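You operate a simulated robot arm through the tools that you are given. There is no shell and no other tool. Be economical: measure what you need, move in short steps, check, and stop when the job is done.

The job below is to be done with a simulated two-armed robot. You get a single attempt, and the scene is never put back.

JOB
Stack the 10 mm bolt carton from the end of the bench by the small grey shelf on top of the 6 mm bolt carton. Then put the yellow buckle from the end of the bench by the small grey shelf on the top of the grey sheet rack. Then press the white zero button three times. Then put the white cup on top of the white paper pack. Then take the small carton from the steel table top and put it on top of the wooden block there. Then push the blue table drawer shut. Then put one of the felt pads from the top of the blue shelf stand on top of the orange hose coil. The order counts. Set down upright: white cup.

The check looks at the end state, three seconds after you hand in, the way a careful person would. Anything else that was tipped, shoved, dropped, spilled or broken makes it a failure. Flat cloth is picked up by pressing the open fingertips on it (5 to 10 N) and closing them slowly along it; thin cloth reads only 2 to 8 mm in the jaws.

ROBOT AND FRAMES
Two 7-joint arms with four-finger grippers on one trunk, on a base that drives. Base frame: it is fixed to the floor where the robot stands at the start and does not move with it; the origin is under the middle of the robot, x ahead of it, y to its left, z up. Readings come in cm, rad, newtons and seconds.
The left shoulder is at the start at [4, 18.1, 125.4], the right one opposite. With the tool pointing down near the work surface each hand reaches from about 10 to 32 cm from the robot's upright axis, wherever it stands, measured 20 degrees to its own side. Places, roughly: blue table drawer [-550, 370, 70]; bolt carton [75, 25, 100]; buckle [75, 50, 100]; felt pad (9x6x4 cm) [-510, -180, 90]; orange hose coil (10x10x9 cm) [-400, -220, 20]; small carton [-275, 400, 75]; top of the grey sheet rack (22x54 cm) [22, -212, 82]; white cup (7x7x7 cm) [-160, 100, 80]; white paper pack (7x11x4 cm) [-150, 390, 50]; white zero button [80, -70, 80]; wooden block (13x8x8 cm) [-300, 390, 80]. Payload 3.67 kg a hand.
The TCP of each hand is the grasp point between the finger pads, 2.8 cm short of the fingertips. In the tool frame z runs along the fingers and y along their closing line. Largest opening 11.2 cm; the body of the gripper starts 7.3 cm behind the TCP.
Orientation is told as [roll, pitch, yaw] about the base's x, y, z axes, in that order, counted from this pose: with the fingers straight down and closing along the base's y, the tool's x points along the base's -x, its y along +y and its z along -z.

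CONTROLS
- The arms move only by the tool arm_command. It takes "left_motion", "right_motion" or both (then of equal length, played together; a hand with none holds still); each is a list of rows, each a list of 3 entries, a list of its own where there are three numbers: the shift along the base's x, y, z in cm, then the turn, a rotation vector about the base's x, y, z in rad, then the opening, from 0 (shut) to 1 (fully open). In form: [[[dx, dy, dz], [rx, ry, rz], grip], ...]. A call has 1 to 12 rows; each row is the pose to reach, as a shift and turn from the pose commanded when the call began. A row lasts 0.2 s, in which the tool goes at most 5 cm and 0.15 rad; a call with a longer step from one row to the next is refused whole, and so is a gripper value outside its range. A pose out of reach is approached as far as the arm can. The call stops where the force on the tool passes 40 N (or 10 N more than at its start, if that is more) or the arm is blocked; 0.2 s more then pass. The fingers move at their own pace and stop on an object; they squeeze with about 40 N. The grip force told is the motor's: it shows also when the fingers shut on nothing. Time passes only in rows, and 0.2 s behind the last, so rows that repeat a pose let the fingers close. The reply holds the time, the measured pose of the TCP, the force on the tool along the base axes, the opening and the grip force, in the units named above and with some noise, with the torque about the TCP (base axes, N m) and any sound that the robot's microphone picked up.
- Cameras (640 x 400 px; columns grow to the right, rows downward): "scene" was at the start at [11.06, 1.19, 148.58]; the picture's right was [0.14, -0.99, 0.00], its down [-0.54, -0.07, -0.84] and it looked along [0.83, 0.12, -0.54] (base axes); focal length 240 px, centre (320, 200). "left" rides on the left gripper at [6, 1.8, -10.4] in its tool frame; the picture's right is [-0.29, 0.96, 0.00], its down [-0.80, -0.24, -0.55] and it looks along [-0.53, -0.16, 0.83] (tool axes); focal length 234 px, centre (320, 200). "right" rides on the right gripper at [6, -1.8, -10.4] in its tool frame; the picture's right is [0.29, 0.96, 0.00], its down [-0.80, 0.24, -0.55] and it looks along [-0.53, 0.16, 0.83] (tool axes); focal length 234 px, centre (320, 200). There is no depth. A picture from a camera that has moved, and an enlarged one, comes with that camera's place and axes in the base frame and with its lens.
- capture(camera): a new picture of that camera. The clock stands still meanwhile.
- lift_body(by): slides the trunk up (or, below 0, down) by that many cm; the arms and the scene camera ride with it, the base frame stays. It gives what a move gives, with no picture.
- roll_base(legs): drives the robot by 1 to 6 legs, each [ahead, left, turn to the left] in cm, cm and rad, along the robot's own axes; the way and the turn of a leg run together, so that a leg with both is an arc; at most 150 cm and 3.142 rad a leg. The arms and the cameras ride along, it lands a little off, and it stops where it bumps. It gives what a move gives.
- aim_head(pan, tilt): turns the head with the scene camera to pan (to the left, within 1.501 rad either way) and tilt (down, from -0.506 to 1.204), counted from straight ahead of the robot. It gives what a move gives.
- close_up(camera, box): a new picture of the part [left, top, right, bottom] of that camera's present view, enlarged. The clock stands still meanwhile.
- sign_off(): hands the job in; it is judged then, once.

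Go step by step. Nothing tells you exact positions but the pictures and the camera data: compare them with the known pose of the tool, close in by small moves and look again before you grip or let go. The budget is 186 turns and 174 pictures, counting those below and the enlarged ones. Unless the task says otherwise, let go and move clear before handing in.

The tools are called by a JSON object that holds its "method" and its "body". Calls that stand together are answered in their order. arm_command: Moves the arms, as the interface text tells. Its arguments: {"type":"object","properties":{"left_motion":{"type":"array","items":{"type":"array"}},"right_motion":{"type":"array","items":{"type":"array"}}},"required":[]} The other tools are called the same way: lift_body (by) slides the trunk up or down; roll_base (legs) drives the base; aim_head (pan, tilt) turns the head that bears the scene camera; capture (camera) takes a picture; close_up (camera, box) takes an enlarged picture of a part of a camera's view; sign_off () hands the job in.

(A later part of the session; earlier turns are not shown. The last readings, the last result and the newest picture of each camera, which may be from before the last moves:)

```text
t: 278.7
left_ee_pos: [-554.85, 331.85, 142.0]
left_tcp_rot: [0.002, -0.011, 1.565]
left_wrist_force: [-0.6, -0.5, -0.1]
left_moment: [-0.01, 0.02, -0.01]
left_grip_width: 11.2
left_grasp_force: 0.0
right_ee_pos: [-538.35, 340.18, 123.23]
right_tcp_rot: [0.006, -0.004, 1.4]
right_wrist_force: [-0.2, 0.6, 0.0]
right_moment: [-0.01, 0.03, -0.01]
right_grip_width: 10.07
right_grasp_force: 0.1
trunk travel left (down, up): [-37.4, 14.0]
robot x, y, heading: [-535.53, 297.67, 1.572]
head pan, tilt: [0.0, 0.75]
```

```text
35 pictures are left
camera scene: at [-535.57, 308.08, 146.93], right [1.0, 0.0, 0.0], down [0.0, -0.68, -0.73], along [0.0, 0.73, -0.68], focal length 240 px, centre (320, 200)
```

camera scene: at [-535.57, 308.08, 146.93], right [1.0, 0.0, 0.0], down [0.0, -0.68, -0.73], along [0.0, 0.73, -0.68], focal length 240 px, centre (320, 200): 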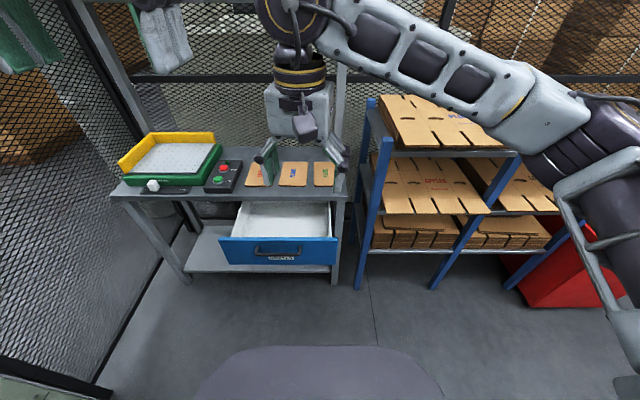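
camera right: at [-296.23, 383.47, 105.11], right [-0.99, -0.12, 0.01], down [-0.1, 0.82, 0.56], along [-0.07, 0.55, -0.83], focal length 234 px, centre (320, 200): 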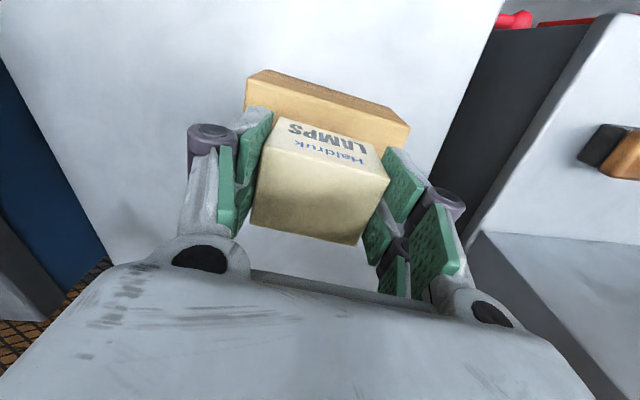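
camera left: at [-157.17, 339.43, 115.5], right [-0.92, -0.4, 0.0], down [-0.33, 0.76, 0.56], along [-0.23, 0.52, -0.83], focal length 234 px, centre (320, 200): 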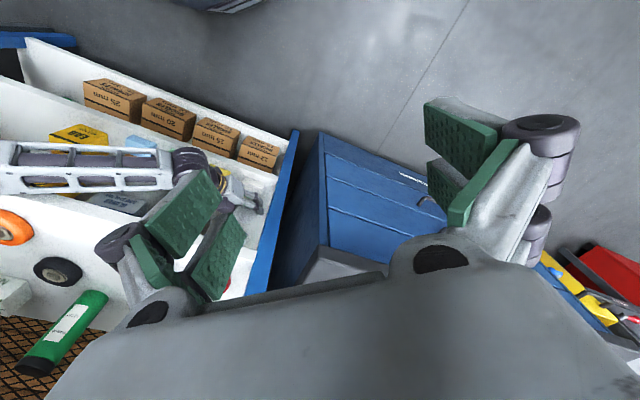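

I'll push with the right hand's closed fingers, slightly tilted forward, beside the handle at x ≈ -537. First I lower the trunk and set the hand in front of it.

{"method": "lift_body", "body": {"by": -30}}

{"method": "arm_command", "body": {"right_motion": [[[0, 0, -3], [0.12, 0, 0.04], 0.5], [[0, 0, -7], [0.25, 0, 0.08], 0], [[0.5, 1, -11], [0.38, 0, 0.12], 0], [[0.5, 2, -15], [0.5, 0, 0.16], 0], [[0.5, 3, -19], [0.5, 0, 0.16], 0], [[0.5, 4, -22], [0.5, 0, 0.16], 0], [[0.5, 6, -23], [0.5, 0, 0.16], 0], [[0.5, 6, -23], [0.5, 0, 0.16], 0]]}}

{"method": "capture", "body": {"camera": "scene"}}

{"method": "capture", "body": {"camera": "right"}}

```text
t: 281.7
left_ee_pos: [-554.89, 331.94, 111.99]
left_tcp_rot: [0.001, -0.009, 1.565]
left_wrist_force: [-1.1, 1.2, -0.4]
left_moment: [0.02, -0.03, -0.02]
left_grip_width: 11.2
left_grasp_force: 0.0
right_ee_pos: [-538.42, 340.06, 93.15]
right_tcp_rot: [0.006, -0.003, 1.403]
right_wrist_force: [0.4, -0.8, -0.3]
right_moment: [0.06, 0.04, -0.01]
right_grip_width: 10.09
right_grasp_force: 0.0
trunk travel left (down, up): [-7.4, 44.0]
robot x, y, heading: [-535.56, 298.1, 1.575]
head pan, tilt: [0.0, 0.75]
```

```text
t: 283.5
left_ee_pos: [-554.82, 331.97, 112.08]
left_tcp_rot: [0.001, -0.011, 1.566]
left_wrist_force: [0.8, 0.6, 0.7]
left_moment: [0.02, -0.05, 0.0]
left_grip_width: 11.19
left_grasp_force: 0.1
right_ee_pos: [-537.93, 346.13, 70.09]
right_tcp_rot: [0.054, -0.501, 1.554]
right_wrist_force: [0.0, 0.1, 0.1]
right_moment: [-0.03, 0.0, 0.01]
right_grip_width: 0.0
right_grasp_force: 35.7
trunk travel left (down, up): [-7.4, 44.0]
robot x, y, heading: [-535.43, 297.7, 1.573]
head pan, tilt: [0.0, 0.75]
```

```text
34 pictures are left
camera scene: at [-535.55, 308.04, 116.91], right [1.0, 0.0, 0.0], down [0.0, -0.68, -0.73], along [0.0, 0.73, -0.68], focal length 240 px, centre (320, 200)
```

scene: 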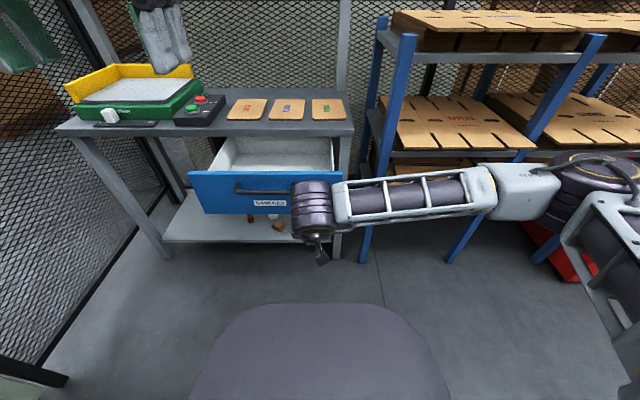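

```text
33 pictures are left
camera right: at [-535.84, 335.91, 76.22], right [-0.96, -0.26, -0.09], down [-0.2, 0.43, 0.88], along [-0.19, 0.86, -0.47], focal length 234 px, centre (320, 200)
```

right: 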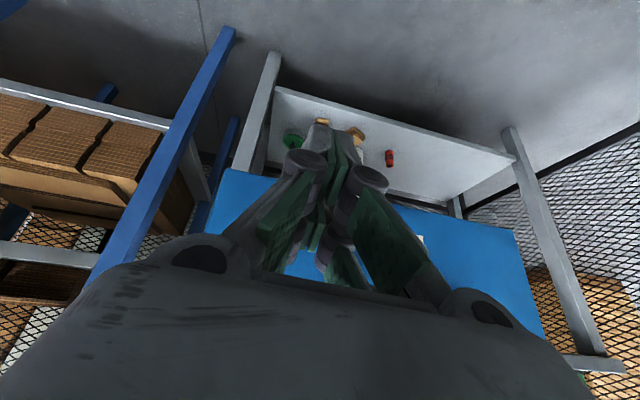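

Drawer front: y ≈ 363, z 60–76. I push first by driving slowly ahead, then finish with the arm, which stops on force.

{"method": "roll_base", "body": {"legs": [[14, 0, 0], [10, 0, 0]]}}

{"method": "capture", "body": {"camera": "scene"}}

```text
t: 285.6
left_ee_pos: [-554.91, 356.1, 111.92]
left_tcp_rot: [0.003, -0.01, 1.564]
left_wrist_force: [0.6, 1.0, -0.3]
left_moment: [-0.06, 0.01, -0.01]
left_grip_width: 11.2
left_grasp_force: 0.1
right_ee_pos: [-537.99, 370.08, 70.11]
right_tcp_rot: [0.054, -0.5, 1.553]
right_wrist_force: [0.0, 0.2, -0.9]
right_moment: [-0.04, -0.01, 0.02]
right_grip_width: 0.0
right_grasp_force: 35.6
trunk travel left (down, up): [-7.4, 44.0]
robot x, y, heading: [-535.68, 321.84, 1.57]
head pan, tilt: [0.0, 0.75]
```

```text
32 pictures are left
camera scene: at [-535.6, 332.25, 116.9], right [1.0, 0.0, 0.0], down [0.0, -0.68, -0.73], along [0.0, 0.73, -0.68], focal length 240 px, centre (320, 200)
```

scene: 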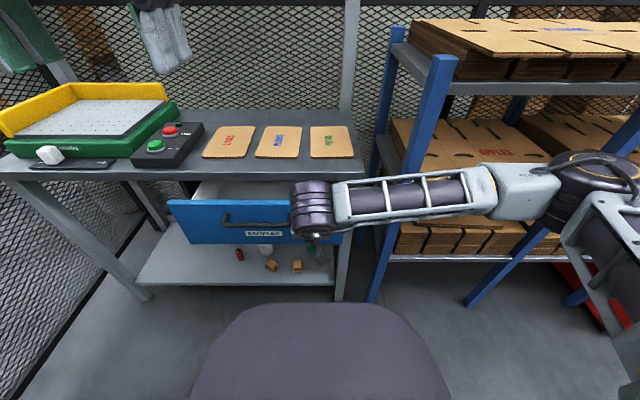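

The drawer is going in; the rest I push with the arm.

{"method": "arm_command", "body": {"right_motion": [[[0, 1.5, 0], [0, 0, 0], 0], [[0, 3, 0], [0, 0, 0], 0], [[0, 4.5, 0], [0, 0, 0], 0], [[0, 6, 0], [0, 0, 0], 0], [[0, 7.5, 0], [0, 0, 0], 0], [[0, 9, 0], [0, 0, 0], 0], [[0, 10.5, 0], [0, 0, 0], 0], [[0, 12, 0], [0, 0, 0], 0]]}}

{"method": "capture", "body": {"camera": "scene"}}

```text
t: 287.1
left_ee_pos: [-554.83, 355.88, 111.9]
left_tcp_rot: [0.004, -0.009, 1.564]
left_wrist_force: [-0.4, 0.2, -0.3]
left_moment: [-0.06, -0.05, 0.02]
left_grip_width: 11.19
left_grasp_force: 0.0
right_ee_pos: [-538.05, 378.94, 70.05]
right_tcp_rot: [0.049, -0.491, 1.558]
right_wrist_force: [3.8, -13.3, 6.8]
right_moment: [0.1, -0.09, -0.2]
right_grip_width: 0.02
right_grasp_force: 36.0
trunk travel left (down, up): [-7.4, 44.0]
robot x, y, heading: [-536.16, 321.97, 1.573]
head pan, tilt: [0.0, 0.75]
stopped in row 7 (right hand): the force on the tool passed its limit at 49 N (the readings are from after the stop); the commanded pose is now the measured one
```

```text
31 pictures are left
camera scene: at [-535.58, 332.09, 116.91], right [1.0, 0.0, 0.0], down [0.0, -0.68, -0.73], along [0.0, 0.73, -0.68], focal length 240 px, centre (320, 200)
```

scene: 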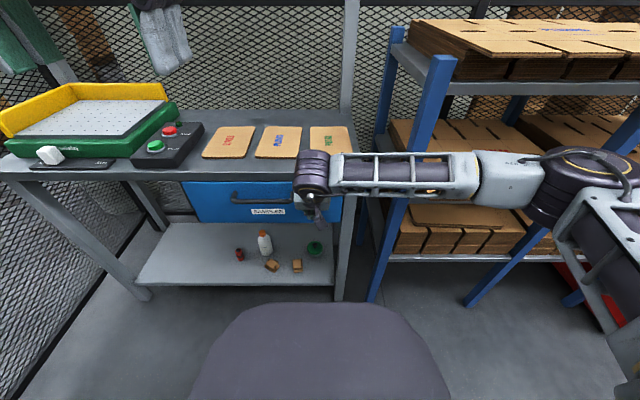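

The drawer hit its stop. I withdraw and check that it is fully shut.

{"method": "arm_command", "body": {"right_motion": [[[0, -3, 0], [0, 0, 0], 0], [[0, -7, 0], [0, 0, 0], 0], [[0, -11, 0], [0, 0, 0], 0], [[0, -15, 3], [0, 0, 0], 0.3], [[0, -18, 6], [-0.12, 0, 0], 1], [[0, -20, 10], [-0.25, 0, 0], 1], [[0, -22, 14], [-0.38, 0, 0], 1], [[0, -24, 18], [-0.5, 0, 0], 1]]}}

{"method": "close_up", "body": {"camera": "scene", "box": [160, 140, 384, 280]}}

```text
t: 288.9
left_ee_pos: [-554.9, 355.91, 112.0]
left_tcp_rot: [0.001, -0.008, 1.565]
left_wrist_force: [-0.3, 0.8, 0.2]
left_moment: [0.0, -0.01, -0.01]
left_grip_width: 11.19
left_grasp_force: 0.1
right_ee_pos: [-537.94, 354.94, 88.21]
right_tcp_rot: [0.043, 0.009, 1.559]
right_wrist_force: [-0.3, 0.2, -0.9]
right_moment: [0.04, 0.0, -0.01]
right_grip_width: 11.22
right_grasp_force: 0.1
trunk travel left (down, up): [-7.4, 44.0]
robot x, y, heading: [-535.44, 321.97, 1.572]
head pan, tilt: [0.0, 0.75]
```

```text
2.86 times, centred on (272, 210) of scene
camera zoom: at [-535.61, 332.08, 116.91], right [1.0, 0.0, 0.0], down [0.0, -0.68, -0.73], along [0.0, 0.73, -0.68], focal length 686 px, centre (457, 171)
```

zoom: 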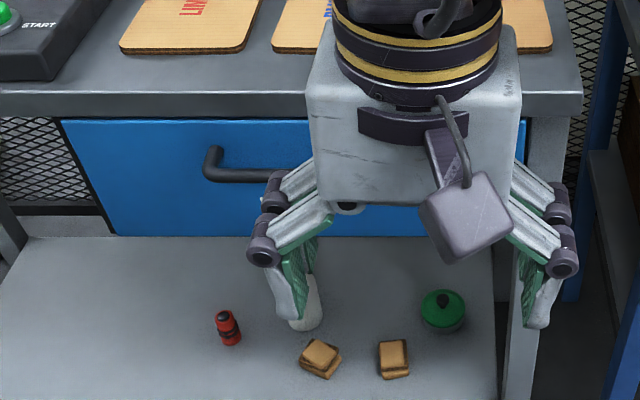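

Drawer is shut. Now I raise the trunk, back off and turn around to look for the way to the blue shelf stand at [-510, -180].

{"method": "lift_body", "body": {"by": 30}}

{"method": "roll_base", "body": {"legs": [[-20, 0, 0], [0, -12, 0], [0, 0, 1.57]]}}

{"method": "aim_head", "body": {"pan": 1.4, "tilt": 0.3}}

{"method": "capture", "body": {"camera": "scene"}}

```text
t: 291.9
left_ee_pos: [-554.8, 355.87, 141.91]
left_tcp_rot: [0.004, -0.009, 1.567]
left_wrist_force: [1.0, 0.0, 0.1]
left_moment: [0.0, 0.0, 0.02]
left_grip_width: 11.22
left_grasp_force: 0.1
right_ee_pos: [-538.12, 355.01, 118.13]
right_tcp_rot: [0.045, 0.008, 1.559]
right_wrist_force: [0.5, -0.3, -0.8]
right_moment: [0.01, -0.01, 0.0]
right_grip_width: 11.19
right_grasp_force: 0.0
trunk travel left (down, up): [-37.4, 14.0]
robot x, y, heading: [-535.76, 321.63, 1.572]
head pan, tilt: [0.0, 0.75]
```

```text
t: 298.6
left_ee_pos: [-557.78, 282.72, 141.98]
left_tcp_rot: [0.003, -0.008, 3.136]
left_wrist_force: [-1.1, -0.1, -0.5]
left_moment: [0.01, 0.0, 0.02]
left_grip_width: 11.21
left_grasp_force: 0.1
right_ee_pos: [-556.99, 299.67, 118.19]
right_tcp_rot: [0.046, 0.008, 3.13]
right_wrist_force: [-0.3, 0.9, -0.8]
right_moment: [-0.01, -0.02, -0.01]
right_grip_width: 11.21
right_grasp_force: 0.1
trunk travel left (down, up): [-37.4, 14.0]
robot x, y, heading: [-523.65, 302.04, -3.138]
head pan, tilt: [0.0, 0.75]
```

```text
t: 300.1
left_ee_pos: [-557.87, 282.9, 141.88]
left_tcp_rot: [0.003, -0.008, 3.135]
left_wrist_force: [-0.3, 0.4, 0.5]
left_moment: [-0.03, -0.01, -0.01]
left_grip_width: 11.22
left_grasp_force: 0.0
right_ee_pos: [-556.83, 299.73, 118.03]
right_tcp_rot: [0.046, 0.008, 3.128]
right_wrist_force: [0.1, -0.1, 0.2]
right_moment: [-0.03, 0.03, -0.02]
right_grip_width: 11.21
right_grasp_force: 0.1
trunk travel left (down, up): [-37.4, 14.0]
robot x, y, heading: [-523.72, 301.88, -3.14]
head pan, tilt: [1.4, 0.3]
```

```text
29 pictures are left
camera scene: at [-527.23, 292.69, 150.97], right [-0.99, 0.17, 0.0], down [0.05, 0.29, -0.96], along [-0.16, -0.94, -0.3], focal length 240 px, centre (320, 200)
```

scene: 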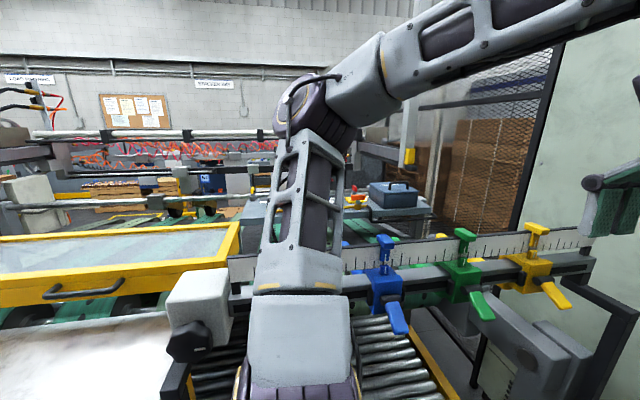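

The line of machines closes the way south here, so I go back east through the corridor the way I came.

{"method": "roll_base", "body": {"legs": [[0, 0, -1.57], [4, 0, 0], [0, -130, 0], [0, -120, 0]]}}

```text
t: 317.4
left_ee_pos: [-294.22, 339.41, 141.96]
left_tcp_rot: [0.003, -0.01, 1.562]
left_wrist_force: [-0.6, 0.2, 0.5]
left_moment: [-0.03, 0.01, 0.02]
left_grip_width: 11.19
left_grasp_force: 0.1
right_ee_pos: [-277.33, 338.45, 118.07]
right_tcp_rot: [0.046, 0.008, 1.556]
right_wrist_force: [-0.3, 0.0, 0.7]
right_moment: [0.03, -0.02, 0.0]
right_grip_width: 11.22
right_grasp_force: 0.0
trunk travel left (down, up): [-37.4, 14.0]
robot x, y, heading: [-275.33, 305.38, 1.571]
head pan, tilt: [1.4, 0.3]
```

{"method": "roll_base", "body": {"legs": [[2, 0, 0], [0, -140, 0], [0, -135, 0], [-100, 0, 0]]}}

```text
t: 336.5
left_ee_pos: [-17.8, 241.69, 141.92]
left_tcp_rot: [0.004, -0.009, 1.563]
left_wrist_force: [0.4, -0.6, -0.2]
left_moment: [0.01, 0.01, 0.04]
left_grip_width: 11.21
left_grasp_force: 0.0
right_ee_pos: [-0.89, 240.51, 118.19]
right_tcp_rot: [0.045, 0.008, 1.558]
right_wrist_force: [-0.2, -0.3, 0.2]
right_moment: [-0.04, 0.0, 0.0]
right_grip_width: 11.17
right_grasp_force: 0.1
trunk travel left (down, up): [-37.4, 14.0]
robot x, y, heading: [1.19, 207.15, 1.567]
head pan, tilt: [1.4, 0.3]
```

{"method": "roll_base", "body": {"legs": [[0, 8, 0], [-150, 0, 0], [-55, 0, 0], [0, 100, 0]]}}

{"method": "aim_head", "body": {"pan": 1.3, "tilt": 0.35}}

{"method": "capture", "body": {"camera": "scene"}}

```text
t: 352.6
left_ee_pos: [-127.3, 37.04, 141.97]
left_tcp_rot: [0.004, -0.008, 1.568]
left_wrist_force: [0.2, -0.1, 0.2]
left_moment: [0.05, 0.01, -0.02]
left_grip_width: 11.19
left_grasp_force: 0.1
right_ee_pos: [-110.34, 35.9, 118.22]
right_tcp_rot: [0.046, 0.009, 1.562]
right_wrist_force: [0.4, 0.5, 0.4]
right_moment: [-0.04, -0.02, 0.02]
right_grip_width: 11.2
right_grasp_force: 0.0
trunk travel left (down, up): [-37.4, 14.0]
robot x, y, heading: [-108.13, 2.92, 1.568]
head pan, tilt: [1.4, 0.3]
```

```text
t: 353.3
left_ee_pos: [-127.36, 36.87, 141.99]
left_tcp_rot: [0.001, -0.008, 1.568]
left_wrist_force: [-0.4, 0.4, -1.0]
left_moment: [-0.02, -0.02, 0.01]
left_grip_width: 11.21
left_grasp_force: 0.0
right_ee_pos: [-110.52, 35.86, 118.19]
right_tcp_rot: [0.043, 0.009, 1.562]
right_wrist_force: [0.8, 0.2, -0.2]
right_moment: [-0.01, 0.04, -0.01]
right_grip_width: 11.18
right_grasp_force: 0.0
trunk travel left (down, up): [-37.4, 14.0]
robot x, y, heading: [-108.14, 2.7, 1.568]
head pan, tilt: [1.3, 0.351]
```

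```text
28 pictures are left
camera scene: at [-117.01, 7.29, 150.5], right [0.27, 0.96, 0.0], down [0.33, -0.09, -0.94], along [-0.91, 0.25, -0.34], focal length 240 px, centre (320, 200)
```

scene: 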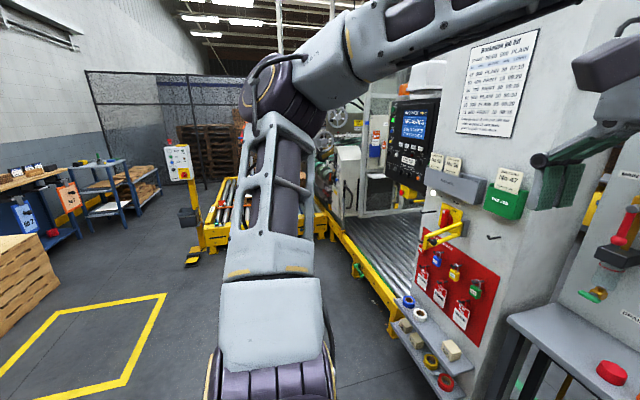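

I see the blue shelf stand to the left beyond a yellow floor square. I turn west and drive along y ≈ -115.

{"method": "roll_base", "body": {"legs": [[0, 0, 1.57], [60, 60, 0], [60, 55, 0]]}}

{"method": "aim_head", "body": {"pan": 0.25, "tilt": 0.45}}

{"method": "capture", "body": {"camera": "scene"}}

```text
t: 365.9
left_ee_pos: [-262.69, -130.8, 141.98]
left_tcp_rot: [0.004, -0.008, 3.132]
left_wrist_force: [0.8, 0.7, 0.4]
left_moment: [-0.01, -0.02, -0.03]
left_grip_width: 11.21
left_grasp_force: 0.0
right_ee_pos: [-261.67, -113.83, 118.18]
right_tcp_rot: [0.045, 0.009, 3.125]
right_wrist_force: [-0.4, 0.1, -0.6]
right_moment: [0.01, -0.01, -0.01]
right_grip_width: 11.19
right_grasp_force: 0.0
trunk travel left (down, up): [-37.4, 14.0]
robot x, y, heading: [-228.25, -112.09, 3.142]
head pan, tilt: [1.3, 0.351]
```

```text
t: 367.2
left_ee_pos: [-262.78, -130.8, 142.0]
left_tcp_rot: [0.003, -0.01, 3.132]
left_wrist_force: [-0.8, 0.0, -0.2]
left_moment: [-0.04, -0.02, -0.02]
left_grip_width: 11.21
left_grasp_force: 0.1
right_ee_pos: [-261.68, -113.86, 118.23]
right_tcp_rot: [0.044, 0.009, 3.127]
right_wrist_force: [0.0, -0.2, -0.3]
right_moment: [-0.02, -0.01, 0.0]
right_grip_width: 11.18
right_grasp_force: 0.1
trunk travel left (down, up): [-37.4, 14.0]
robot x, y, heading: [-228.52, -111.71, 3.137]
head pan, tilt: [0.25, 0.45]
```

```text
27 pictures are left
camera scene: at [-239.34, -114.07, 149.57], right [-0.24, 0.97, 0.0], down [0.42, 0.11, -0.9], along [-0.87, -0.22, -0.44], focal length 240 px, centre (320, 200)
```

scene: 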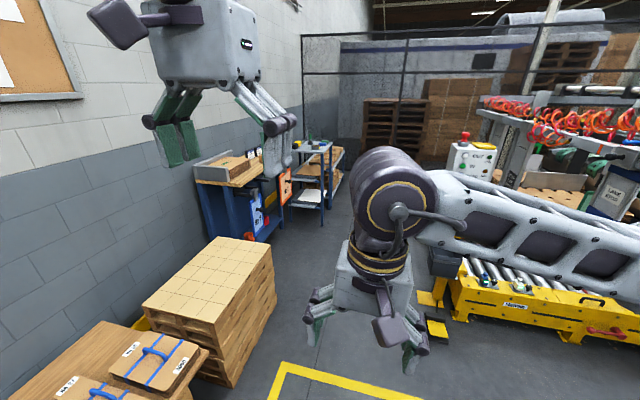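

The stand is straight ahead beyond the stack of boxes. I stretch the right hand forward to draw its elbow in, shift to y ≈ -130, and drive on.

{"method": "arm_command", "body": {"right_motion": [[[-4.5, 1.5, 0], [0, 0, 0], 1], [[-9, 3, 0], [0, 0, 0], 1], [[-13.5, 4.5, 0], [0, 0, 0], 1], [[-18, 6, 0], [0, 0, 0], 1], [[-22.5, 7.5, 0], [0, 0, 0], 1], [[-27, 9, 0], [0, 0, 0], 1]]}}

{"method": "roll_base", "body": {"legs": [[40, 20, 0], [100, 0, 0], [40, 0, 0]]}}

{"method": "aim_head", "body": {"pan": 0.6, "tilt": 0.75}}

{"method": "capture", "body": {"camera": "scene"}}

```text
t: 368.6
left_ee_pos: [-262.85, -130.7, 141.9]
left_tcp_rot: [0.003, -0.008, 3.133]
left_wrist_force: [-0.4, 0.1, 0.4]
left_moment: [0.02, -0.01, 0.04]
left_grip_width: 11.22
left_grasp_force: 0.0
right_ee_pos: [-288.81, -104.83, 118.11]
right_tcp_rot: [0.044, 0.008, 3.126]
right_wrist_force: [0.0, -0.5, -0.1]
right_moment: [-0.03, 0.0, 0.01]
right_grip_width: 11.2
right_grasp_force: 0.1
trunk travel left (down, up): [-37.4, 14.0]
robot x, y, heading: [-228.44, -111.87, 3.137]
head pan, tilt: [0.25, 0.45]
```

```text
t: 378.5
left_ee_pos: [-443.03, -149.99, 142.06]
left_tcp_rot: [0.003, -0.01, 3.131]
left_wrist_force: [-0.4, 0.8, -0.4]
left_moment: [-0.01, 0.02, 0.02]
left_grip_width: 11.2
left_grasp_force: 0.0
right_ee_pos: [-468.99, -124.08, 118.19]
right_tcp_rot: [0.045, 0.008, 3.123]
right_wrist_force: [0.2, 0.1, -0.3]
right_moment: [-0.01, 0.05, 0.0]
right_grip_width: 11.18
right_grasp_force: 0.0
trunk travel left (down, up): [-37.4, 14.0]
robot x, y, heading: [-408.98, -131.25, 3.137]
head pan, tilt: [0.25, 0.45]
```

```text
t: 379.3
left_ee_pos: [-443.23, -149.93, 141.93]
left_tcp_rot: [0.004, -0.009, 3.131]
left_wrist_force: [0.1, 0.0, -0.2]
left_moment: [0.0, 0.0, -0.01]
left_grip_width: 11.18
left_grasp_force: 0.1
right_ee_pos: [-469.1, -124.06, 118.17]
right_tcp_rot: [0.046, 0.009, 3.123]
right_wrist_force: [-0.2, -0.3, -0.6]
right_moment: [-0.04, -0.01, 0.01]
right_grip_width: 11.21
right_grasp_force: 0.1
trunk travel left (down, up): [-37.4, 14.0]
robot x, y, heading: [-408.58, -131.23, 3.138]
head pan, tilt: [0.6, 0.75]
```

```text
26 pictures are left
camera scene: at [-417.74, -135.75, 146.94], right [-0.56, 0.83, 0.0], down [0.56, 0.38, -0.73], along [-0.61, -0.41, -0.68], focal length 240 px, centre (320, 200)
```

scene: 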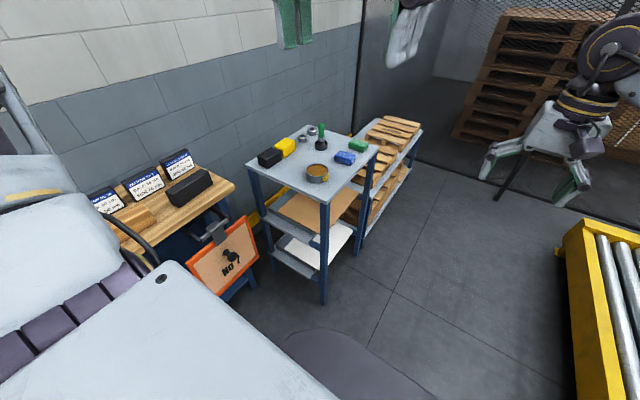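

{"method": "close_up", "body": {"camera": "scene", "box": [240, 115, 400, 215]}}

{"method": "aim_head", "body": {"pan": 1.45, "tilt": 0.9}}

{"method": "capture", "body": {"camera": "scene"}}

```text
4.00 times, centred on (320, 165) of scene
camera zoom: at [-417.74, -135.75, 146.94], right [-0.56, 0.83, 0.0], down [0.56, 0.38, -0.73], along [-0.61, -0.41, -0.68], focal length 960 px, centre (320, 340)
```

zoom: 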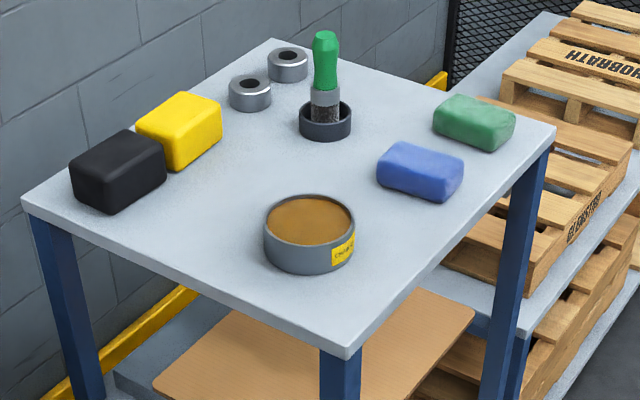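

```text
t: 380.5
left_ee_pos: [-443.19, -150.02, 142.04]
left_tcp_rot: [0.003, -0.008, 3.131]
left_wrist_force: [-1.0, 1.0, 0.3]
left_moment: [-0.03, 0.0, 0.01]
left_grip_width: 11.19
left_grasp_force: 0.0
right_ee_pos: [-469.19, -123.99, 118.26]
right_tcp_rot: [0.045, 0.008, 3.122]
right_wrist_force: [0.0, 0.3, -1.3]
right_moment: [-0.04, 0.0, 0.0]
right_grip_width: 11.19
right_grasp_force: 0.0
trunk travel left (down, up): [-37.4, 14.0]
robot x, y, heading: [-409.25, -131.15, 3.137]
head pan, tilt: [1.45, 0.901]
```

```text
24 pictures are left
camera scene: at [-411.78, -138.6, 145.74], right [-0.99, 0.12, 0.0], down [0.1, 0.78, -0.62], along [-0.08, -0.62, -0.78], focal length 240 px, centre (320, 200)
```

scene: 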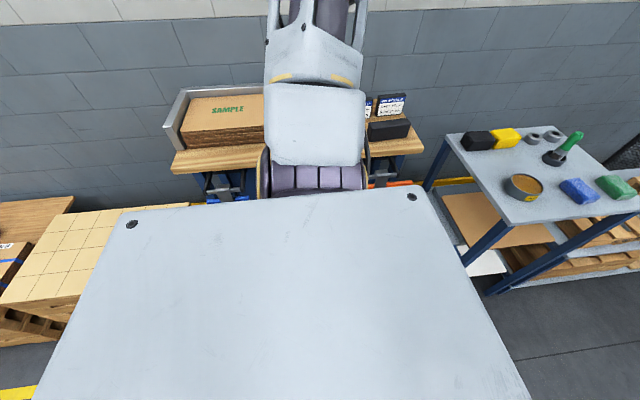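

{"method": "aim_head", "body": {"pan": 0.6, "tilt": 0.6}}

{"method": "close_up", "body": {"camera": "scene", "box": [250, 155, 314, 195]}}

{"method": "close_up", "body": {"camera": "scene", "box": [320, 155, 384, 195]}}

```text
t: 381.6
left_ee_pos: [-443.25, -149.9, 141.85]
left_tcp_rot: [0.003, -0.009, 3.129]
left_wrist_force: [0.1, 0.4, -0.4]
left_moment: [-0.01, 0.02, 0.03]
left_grip_width: 11.22
left_grasp_force: 0.0
right_ee_pos: [-469.15, -124.06, 118.16]
right_tcp_rot: [0.045, 0.009, 3.126]
right_wrist_force: [0.9, 0.7, 0.1]
right_moment: [0.02, 0.03, 0.03]
right_grip_width: 11.19
right_grasp_force: 0.0
trunk travel left (down, up): [-37.4, 14.0]
robot x, y, heading: [-409.09, -131.16, 3.139]
head pan, tilt: [0.6, 0.6]
```

```text
10.00 times, centred on (282, 175) of scene
camera zoom: at [-418.14, -136.08, 148.22], right [-0.56, 0.83, 0.0], down [0.47, 0.32, -0.82], along [-0.68, -0.46, -0.57], focal length 2401 px, centre (700, 450)
```

zoom: 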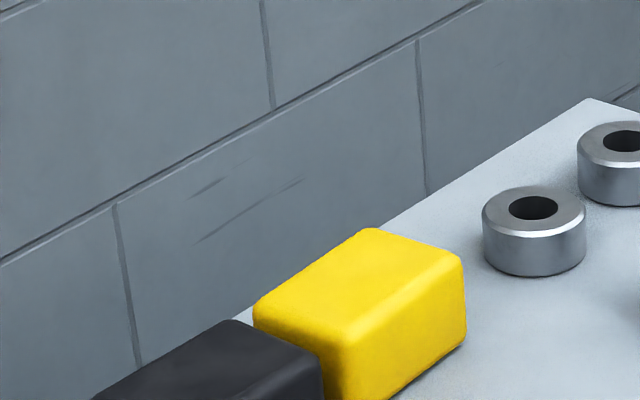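

```text
10.00 times, centred on (352, 175) of scene
camera zoom: at [-418.14, -136.08, 148.22], right [-0.56, 0.83, 0.0], down [0.47, 0.32, -0.82], along [-0.68, -0.46, -0.57], focal length 2401 px, centre (0, 450)
```

zoom: 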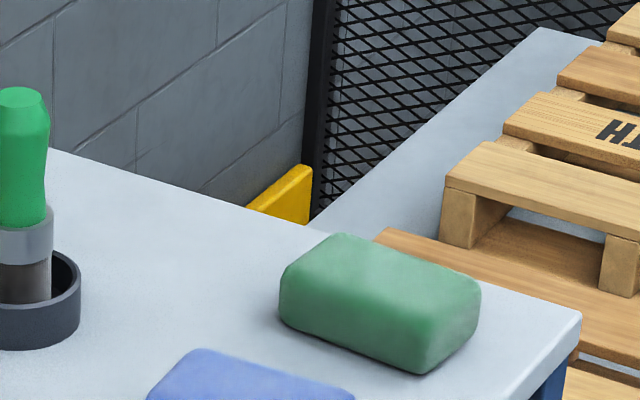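

The matte blue and green blocks are the felt pads. I turn to face -y to see the hose coil by the wooden table before picking a pad.

{"method": "roll_base", "body": {"legs": [[0, -25, 0], [0, 0, 1.57]]}}

{"method": "aim_head", "body": {"pan": 0.0, "tilt": 0.7}}

{"method": "capture", "body": {"camera": "scene"}}

```text
t: 387.7
left_ee_pos: [-390.25, -140.48, 141.95]
left_tcp_rot: [0.003, -0.007, -1.587]
left_wrist_force: [-0.5, -0.9, -0.7]
left_moment: [0.02, 0.02, 0.03]
left_grip_width: 11.19
left_grasp_force: 0.1
right_ee_pos: [-416.3, -166.22, 118.23]
right_tcp_rot: [0.045, 0.008, -1.594]
right_wrist_force: [0.8, -0.3, -0.1]
right_moment: [0.02, 0.0, 0.02]
right_grip_width: 11.23
right_grasp_force: 0.1
trunk travel left (down, up): [-37.4, 14.0]
robot x, y, heading: [-408.73, -106.39, -1.582]
head pan, tilt: [0.6, 0.6]
```

```text
t: 388.7
left_ee_pos: [-390.16, -140.4, 141.92]
left_tcp_rot: [0.002, -0.009, -1.587]
left_wrist_force: [0.4, 0.1, 0.0]
left_moment: [0.0, 0.0, -0.03]
left_grip_width: 11.2
left_grasp_force: 0.1
right_ee_pos: [-416.17, -166.25, 118.16]
right_tcp_rot: [0.046, 0.009, -1.592]
right_wrist_force: [-0.6, 0.6, -0.4]
right_moment: [0.0, -0.01, -0.03]
right_grip_width: 11.2
right_grasp_force: 0.1
trunk travel left (down, up): [-37.4, 14.0]
robot x, y, heading: [-408.66, -106.14, -1.579]
head pan, tilt: [0.0, 0.7]
```

```text
21 pictures are left
camera scene: at [-408.75, -116.65, 147.36], right [-1.0, 0.01, 0.0], down [0.01, 0.64, -0.76], along [-0.01, -0.76, -0.64], focal length 240 px, centre (320, 200)
```

scene: 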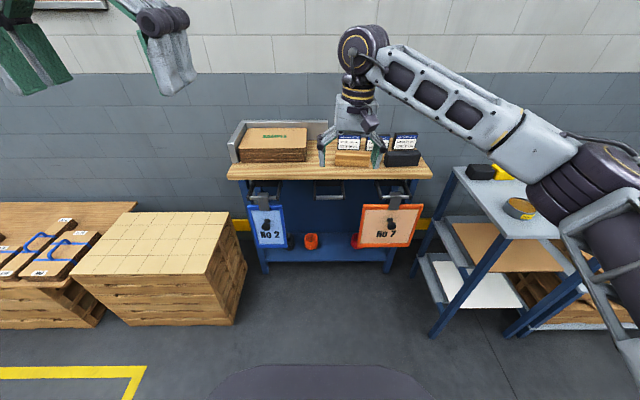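

The orange coil lies on the lower shelf of the wooden table, between the two hanging signs. I zoom in on it.

{"method": "close_up", "body": {"camera": "scene", "box": [248, 195, 392, 285]}}

```text
4.44 times, centred on (320, 240) of scene
camera zoom: at [-408.75, -116.65, 147.36], right [-1.0, 0.01, 0.0], down [0.01, 0.64, -0.76], along [-0.01, -0.76, -0.64], focal length 1067 px, centre (320, 22)
```

zoom: 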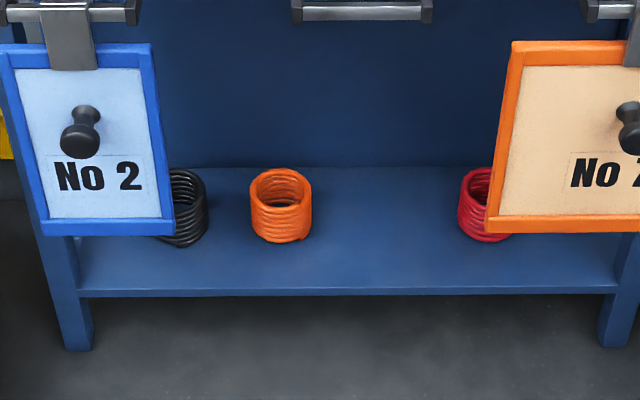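

The coil's centre is about [-404, -225], top z ≈ 24, reachable between the signs with a tilted hand. Now the blue pad near [-494, -175]: I strafe there and tilt the right hand.

{"method": "roll_base", "body": {"legs": [[0, -73, 0]]}}

{"method": "lift_body", "body": {"by": -6}}

{"method": "arm_command", "body": {"right_motion": [[[0, 1, 0], [-0.13, 0, 0], 0.9], [[0, 2, 0], [-0.26, 0, 0], 0.9], [[0, 3, -1], [-0.39, 0, 0], 0.85], [[-0.5, 4, -2], [-0.52, 0, 0], 0.8], [[-0.5, 4, -4], [-0.65, 0, 0], 0.8], [[-0.5, 4, -6], [-0.78, 0, 0], 0.8], [[-0.5, 4, -8], [-0.9, 0, 0], 0.8], [[-0.5, 4, -10], [-0.95, 0, 0], 0.8], [[-0.5, 4, -10], [-0.95, 0, 0], 0.8]]}}

{"method": "capture", "body": {"camera": "right"}}

{"method": "capture", "body": {"camera": "scene"}}

```text
t: 392.8
left_ee_pos: [-463.1, -139.74, 142.03]
left_tcp_rot: [0.002, -0.008, -1.592]
left_wrist_force: [-0.8, -0.4, 0.6]
left_moment: [-0.03, -0.01, -0.01]
left_grip_width: 11.21
left_grasp_force: 0.1
right_ee_pos: [-489.2, -165.28, 118.26]
right_tcp_rot: [0.046, 0.008, -1.598]
right_wrist_force: [0.3, -0.2, 0.1]
right_moment: [-0.01, -0.01, 0.0]
right_grip_width: 11.18
right_grasp_force: 0.1
trunk travel left (down, up): [-37.4, 14.0]
robot x, y, heading: [-481.61, -105.31, -1.586]
head pan, tilt: [0.0, 0.7]
```

```text
t: 393.8
left_ee_pos: [-463.02, -139.65, 135.98]
left_tcp_rot: [0.0, -0.011, -1.592]
left_wrist_force: [0.0, -0.1, -0.1]
left_moment: [0.0, 0.04, -0.02]
left_grip_width: 11.18
left_grasp_force: 0.0
right_ee_pos: [-489.35, -165.3, 112.22]
right_tcp_rot: [0.045, 0.007, -1.597]
right_wrist_force: [-0.3, -0.4, -0.2]
right_moment: [0.02, -0.01, 0.03]
right_grip_width: 11.21
right_grasp_force: 0.1
trunk travel left (down, up): [-31.4, 20.0]
robot x, y, heading: [-481.78, -105.43, -1.591]
head pan, tilt: [0.0, 0.7]
```

```text
t: 395.8
left_ee_pos: [-463.08, -139.55, 135.94]
left_tcp_rot: [0.004, -0.009, -1.592]
left_wrist_force: [-0.5, 0.9, 0.5]
left_moment: [0.0, 0.03, -0.02]
left_grip_width: 11.19
left_grasp_force: 0.1
right_ee_pos: [-489.85, -161.28, 102.11]
right_tcp_rot: [0.083, -0.942, -1.618]
right_wrist_force: [0.2, 0.1, 1.3]
right_moment: [-0.03, 0.0, 0.0]
right_grip_width: 8.98
right_grasp_force: 0.1
trunk travel left (down, up): [-31.4, 20.0]
robot x, y, heading: [-481.84, -105.53, -1.585]
head pan, tilt: [0.0, 0.7]
```

```text
19 pictures are left
camera right: at [-492.04, -149.28, 103.31], right [0.96, 0.19, -0.19], down [0.19, -0.01, 0.98], along [0.18, -0.98, -0.05], focal length 234 px, centre (320, 200)
```

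right: 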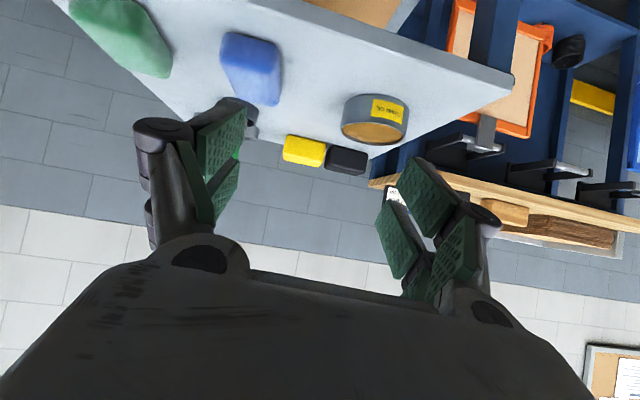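

```text
18 pictures are left
camera scene: at [-481.65, -115.77, 141.38], right [-1.0, 0.01, 0.0], down [0.01, 0.64, -0.76], along [-0.01, -0.76, -0.64], focal length 240 px, centre (320, 200)
```

scene: 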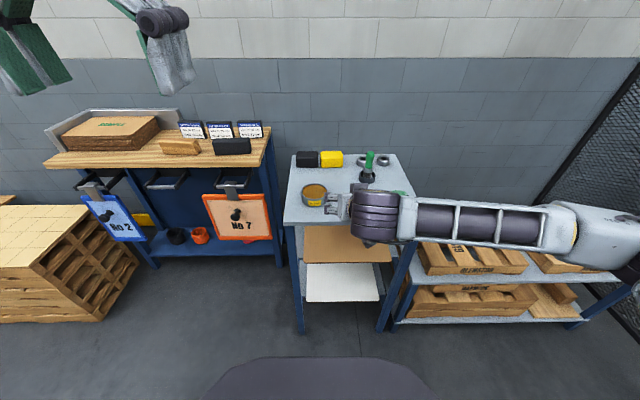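

{"method": "close_up", "body": {"camera": "right", "box": [90, 0, 346, 160]}}

```text
2.50 times, centred on (218, 80) of right
camera zoom: at [-492.04, -149.28, 103.31], right [0.96, 0.19, -0.19], down [0.19, -0.01, 0.98], along [0.18, -0.98, -0.05], focal length 585 px, centre (575, 500)
```

zoom: 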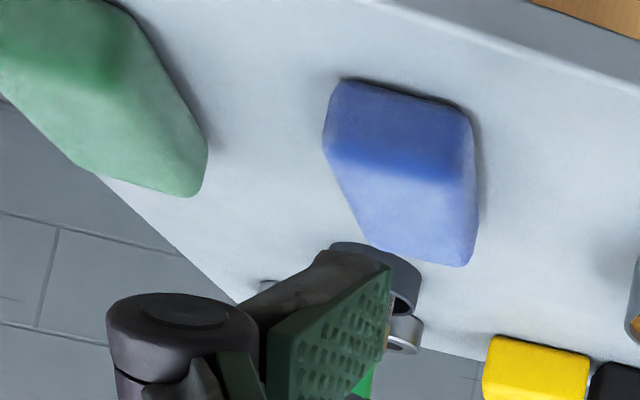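

Blue pad: centre [-497.9, -181.4], on a top at z 85, turned 0.16. I line the tilted hand up in front of it.

{"method": "arm_command", "body": {"right_motion": [[[-3, -1, -3], [0, 0, 0.07], 0.74], [[-6, -2, -6], [0, 0, 0.14], 0.74], [[-8.5, -3, -9.5], [0, 0, 0.2], 0.74], [[-10.4, -4, -13], [0, 0, 0.2], 0.74], [[-10.2, -5.5, -14], [0, 0, 0.2], 0.74], [[-9.6, -9.5, -14], [0, 0, 0.2], 0.74], [[-9.6, -9.5, -14], [0, 0, 0.2], 0.74]]}}

{"method": "capture", "body": {"camera": "right"}}

```text
t: 397.1
left_ee_pos: [-463.28, -139.31, 136.05]
left_tcp_rot: [0.003, -0.011, -1.595]
left_wrist_force: [0.9, -0.4, -0.1]
left_moment: [0.03, 0.04, 0.01]
left_grip_width: 11.18
left_grasp_force: 0.2
right_ee_pos: [-500.53, -166.85, 87.99]
right_tcp_rot: [0.078, -0.934, -1.426]
right_wrist_force: [-9.6, 19.3, 9.7]
right_moment: [0.04, 0.55, -1.06]
right_grip_width: 9.77
right_grasp_force: 10.2
trunk travel left (down, up): [-31.4, 20.0]
robot x, y, heading: [-482.15, -105.27, -1.59]
head pan, tilt: [0.0, 0.7]
stopped in row 6 (right hand): the force on the tool passed its limit at 59 N (the readings are from after the stop); the commanded pose is now the measured one
```

```text
16 pictures are left
camera right: at [-504.92, -155.56, 89.24], right [0.91, 0.37, -0.19], down [0.2, 0.01, 0.98], along [0.36, -0.93, -0.06], focal length 234 px, centre (320, 200)
```

right: 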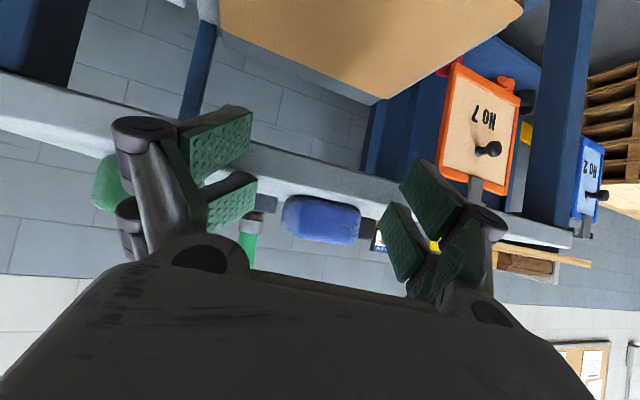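

The fingers met the table edge: its top is nearer z 88, so the pad's centre is about [-496.8, -175.6]. I back off, raise 3 cm, realign, and check the stand.

{"method": "arm_command", "body": {"right_motion": [[[0, 2, 0], [0, 0, 0], 0.74], [[0.8, 4, 1.5], [0, 0, 0], 0.74], [[1.8, 4, 3.3], [0, 0, 0], 0.74], [[1.8, 4, 3.3], [0, 0, 0], 0.74]]}}

{"method": "capture", "body": {"camera": "right"}}

{"method": "capture", "body": {"camera": "scene"}}

```text
t: 398.1
left_ee_pos: [-463.27, -139.55, 136.03]
left_tcp_rot: [0.004, -0.012, -1.592]
left_wrist_force: [-1.1, -0.2, 0.1]
left_moment: [0.03, -0.01, 0.01]
left_grip_width: 11.19
left_grasp_force: 0.0
right_ee_pos: [-498.56, -163.13, 91.24]
right_tcp_rot: [0.078, -0.931, -1.425]
right_wrist_force: [0.0, -0.6, 0.4]
right_moment: [0.02, 0.01, -0.04]
right_grip_width: 8.31
right_grasp_force: 0.0
trunk travel left (down, up): [-31.4, 20.0]
robot x, y, heading: [-482.07, -104.67, -1.593]
head pan, tilt: [0.0, 0.7]
```

```text
15 pictures are left
camera right: at [-502.9, -151.8, 92.49], right [0.91, 0.37, -0.19], down [0.19, 0.01, 0.98], along [0.37, -0.93, -0.06], focal length 234 px, centre (320, 200)
```

right: 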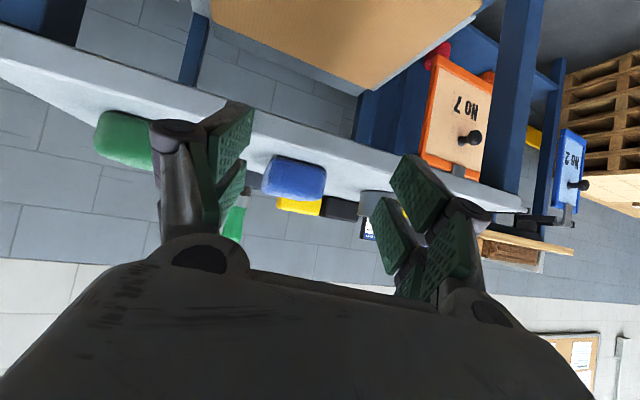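

```text
14 pictures are left
camera scene: at [-481.74, -115.69, 141.38], right [-1.0, 0.02, 0.0], down [0.01, 0.64, -0.77], along [-0.01, -0.76, -0.64], focal length 240 px, centre (320, 200)
```

scene: 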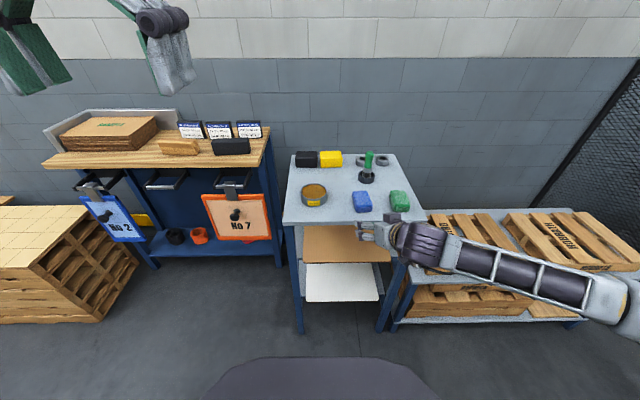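

The stand has not moved; the pad's centre is [-496.7, -176.2]. I advance and close.

{"method": "arm_command", "body": {"right_motion": [[[0.6, -4, 0], [0, 0, 0], 0.74], [[1.2, -8, 0], [0, 0, 0], 0.74], [[1.7, -11.5, -0.1], [0, 0, 0], 0.74], [[1.8, -12.5, -0.2], [0, 0, 0], 0.74], [[1.8, -12.5, -0.2], [0, 0, 0], 0.5], [[1.8, -12.5, -0.2], [0, 0, 0], 0.3], [[1.8, -12.5, -0.2], [0, 0, 0], 0.3], [[1.8, -12.5, -0.2], [0, 0, 0], 0.3]]}}

{"method": "capture", "body": {"camera": "right"}}

```text
t: 398.6
left_ee_pos: [-463.33, -139.58, 136.01]
left_tcp_rot: [0.004, -0.01, -1.595]
left_wrist_force: [-0.2, -0.3, -0.3]
left_moment: [-0.01, 0.0, 0.01]
left_grip_width: 11.2
left_grasp_force: 0.1
right_ee_pos: [-497.95, -167.73, 90.83]
right_tcp_rot: [0.08, -0.921, -1.431]
right_wrist_force: [-2.6, 4.4, 3.1]
right_moment: [0.11, 0.2, -0.2]
right_grip_width: 8.68
right_grasp_force: 2.3
trunk travel left (down, up): [-31.4, 20.0]
robot x, y, heading: [-481.61, -105.12, -1.584]
head pan, tilt: [0.0, 0.7]
stopped in row 2 (right hand): the force on the tool passed its limit at 58 N (the readings are from after the stop); the commanded pose is now the measured one
```

```text
13 pictures are left
camera right: at [-502.35, -156.37, 92.27], right [0.91, 0.37, -0.18], down [0.2, 0.0, 0.98], along [0.36, -0.93, -0.07], focal length 234 px, centre (320, 200)
```

right: 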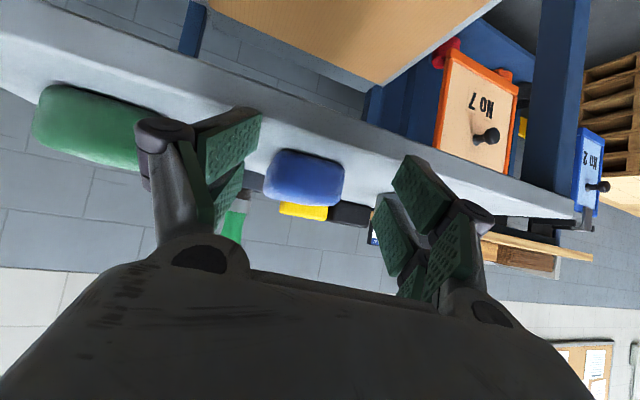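

The lower (west) fingertip still grazes the edge; I raise another 1.8 cm and go in again.

{"method": "arm_command", "body": {"right_motion": [[[-0.3, 2, 0], [0, 0, 0], 0.74], [[-0.3, 2.5, 1.5], [0, 0.03, 0], 0.74], [[-0.3, 2.5, 2.2], [0, 0.05, 0], 0.74], [[0.2, -1.5, 2.2], [0, 0.05, 0], 0.74], [[0.8, -5, 2.2], [0, 0.05, 0], 0.74], [[1.2, -7.9, 2.2], [0, 0.05, 0], 0.74], [[1.2, -7.9, 2.0], [0, 0.05, 0], 0.74]]}}

{"method": "capture", "body": {"camera": "right"}}

```text
t: 400.2
left_ee_pos: [-463.31, -139.61, 135.94]
left_tcp_rot: [0.004, -0.009, -1.595]
left_wrist_force: [-1.0, 0.0, -0.3]
left_moment: [0.0, -0.02, -0.03]
left_grip_width: 11.18
left_grasp_force: 0.1
right_ee_pos: [-496.92, -175.72, 92.81]
right_tcp_rot: [0.001, -0.912, -1.366]
right_wrist_force: [-0.2, 0.1, 0.2]
right_moment: [0.03, 0.01, 0.0]
right_grip_width: 8.29
right_grasp_force: 0.1
trunk travel left (down, up): [-31.4, 20.0]
robot x, y, heading: [-481.75, -105.11, -1.587]
head pan, tilt: [0.0, 0.7]
```

```text
12 pictures are left
camera right: at [-501.03, -164.37, 94.46], right [0.9, 0.37, -0.23], down [0.25, 0.0, 0.97], along [0.36, -0.93, -0.09], focal length 234 px, centre (320, 200)
```

right: 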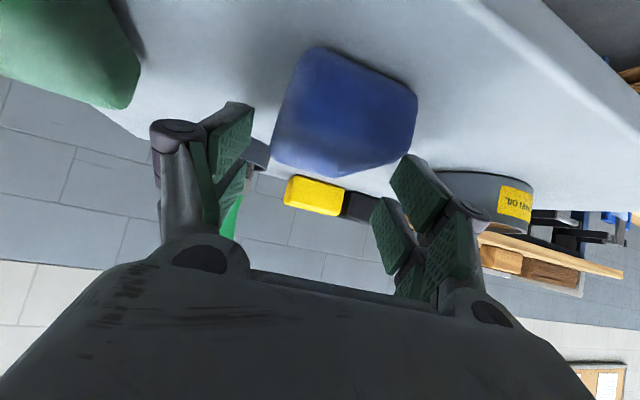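

Now the fingers straddle the pad above the top. I widen slightly, shift 0.4 cm, and lower slowly.

{"method": "arm_command", "body": {"right_motion": [[[0.4, 0, 0], [0, 0, 0], 0.82], [[0.4, -0.3, -0.5], [0, 0, 0], 0.82], [[0.4, -0.3, -0.9], [0, 0, 0], 0.82], [[0.4, -0.3, -1.3], [0, 0, 0], 0.82], [[0.4, -0.3, -1.6], [0, 0, 0], 0.82], [[0.4, -0.3, -1.6], [0, 0, 0], 0.82]]}}

```text
t: 401.6
left_ee_pos: [-463.13, -139.78, 136.02]
left_tcp_rot: [0.003, -0.009, -1.596]
left_wrist_force: [0.6, -0.4, -0.2]
left_moment: [0.0, -0.01, 0.0]
left_grip_width: 11.2
left_grasp_force: 0.0
right_ee_pos: [-496.4, -176.04, 91.2]
right_tcp_rot: [-0.001, -0.912, -1.366]
right_wrist_force: [0.2, -0.2, -0.2]
right_moment: [0.03, 0.0, -0.02]
right_grip_width: 9.16
right_grasp_force: 0.1
trunk travel left (down, up): [-31.4, 20.0]
robot x, y, heading: [-481.86, -105.44, -1.583]
head pan, tilt: [0.0, 0.7]
```

{"method": "arm_command", "body": {"right_motion": [[[0, 0, -0.3], [0, 0, 0], 0.82], [[0, 0, -0.6], [0, 0, 0], 0.82], [[0, 0, -0.9], [0, 0, 0], 0.82], [[0, 0, -0.9], [0, 0, 0], 0.82]]}}

{"method": "capture", "body": {"camera": "right"}}

```text
t: 402.6
left_ee_pos: [-463.13, -139.4, 136.06]
left_tcp_rot: [0.002, -0.014, -1.595]
left_wrist_force: [-0.2, 1.1, 0.1]
left_moment: [-0.04, -0.01, 0.0]
left_grip_width: 11.21
left_grasp_force: 0.1
right_ee_pos: [-496.22, -175.92, 91.05]
right_tcp_rot: [0.002, -0.926, -1.365]
right_wrist_force: [0.8, -9.6, 28.3]
right_moment: [-0.33, 0.0, -0.16]
right_grip_width: 9.19
right_grasp_force: 0.0
trunk travel left (down, up): [-31.4, 20.0]
robot x, y, heading: [-481.68, -105.13, -1.587]
head pan, tilt: [0.0, 0.7]
```

```text
11 pictures are left
camera right: at [-500.59, -164.61, 92.51], right [0.9, 0.36, -0.23], down [0.24, 0.01, 0.97], along [0.36, -0.93, -0.08], focal length 234 px, centre (320, 200)
```

right: 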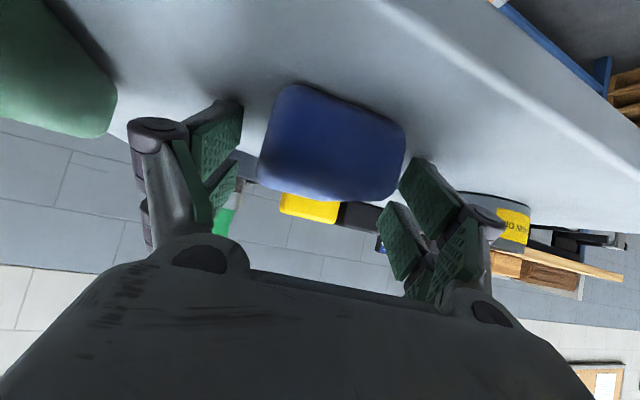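

The fingertips rest on the stand top; the pad is between them. I ease up 0.3 cm and close.

{"method": "arm_command", "body": {"right_motion": [[[0, 0, 0.6], [0, 0, 0], 0.82], [[0, 0, 0.9], [0, 0, 0], 0.6], [[0, 0, 0.9], [0, 0, 0], 0.4], [[0, 0, 0.9], [0, 0, 0], 0.3], [[0, 0, 0.9], [0, 0, 0], 0.3], [[0, 0, 0.9], [0, 0, 0], 0.3]]}}

{"method": "arm_command", "body": {"right_motion": [[[0, 0, 3], [0, 0, 0], 0.3], [[0, 0, 6], [0, 0, 0], 0.3], [[0, 1, 8], [0, 0, 0], 0.3], [[0, 4, 8], [0, 0, 0], 0.3]]}}

{"method": "capture", "body": {"camera": "scene"}}

```text
t: 404.0
left_ee_pos: [-463.23, -139.13, 136.14]
left_tcp_rot: [0.004, -0.014, -1.594]
left_wrist_force: [-0.9, 0.3, -0.5]
left_moment: [0.03, 0.0, 0.04]
left_grip_width: 11.21
left_grasp_force: 0.1
right_ee_pos: [-496.5, -175.49, 91.61]
right_tcp_rot: [0.0, -0.916, -1.366]
right_wrist_force: [-6.1, 19.5, 28.9]
right_moment: [0.54, -0.1, 0.13]
right_grip_width: 5.4
right_grasp_force: 39.8
trunk travel left (down, up): [-31.4, 20.0]
robot x, y, heading: [-481.79, -105.12, -1.591]
head pan, tilt: [0.0, 0.7]
```

```text
t: 405.0
left_ee_pos: [-463.26, -139.47, 136.01]
left_tcp_rot: [0.003, -0.01, -1.593]
left_wrist_force: [0.0, 0.9, -0.2]
left_moment: [-0.05, 0.0, -0.03]
left_grip_width: 11.21
left_grasp_force: 0.0
right_ee_pos: [-496.39, -171.9, 99.29]
right_tcp_rot: [0.001, -0.913, -1.367]
right_wrist_force: [-1.1, 0.7, 0.0]
right_moment: [0.0, -0.01, 0.0]
right_grip_width: 5.38
right_grasp_force: 40.4
trunk travel left (down, up): [-31.4, 20.0]
robot x, y, heading: [-482.12, -104.59, -1.588]
head pan, tilt: [0.0, 0.7]
```

```text
10 pictures are left
camera scene: at [-481.78, -115.62, 141.39], right [-1.0, 0.02, 0.0], down [0.01, 0.64, -0.77], along [-0.01, -0.77, -0.64], focal length 240 px, centre (320, 200)
```

scene: 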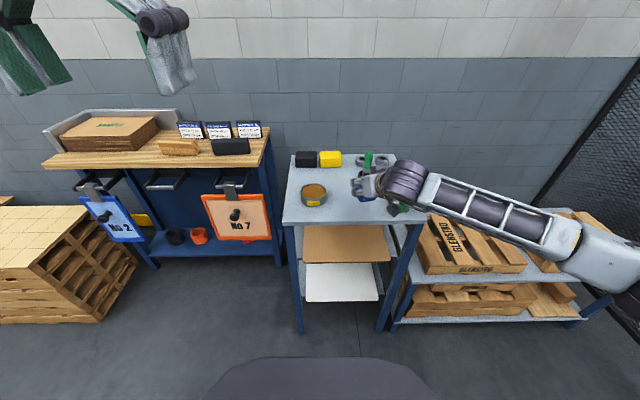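

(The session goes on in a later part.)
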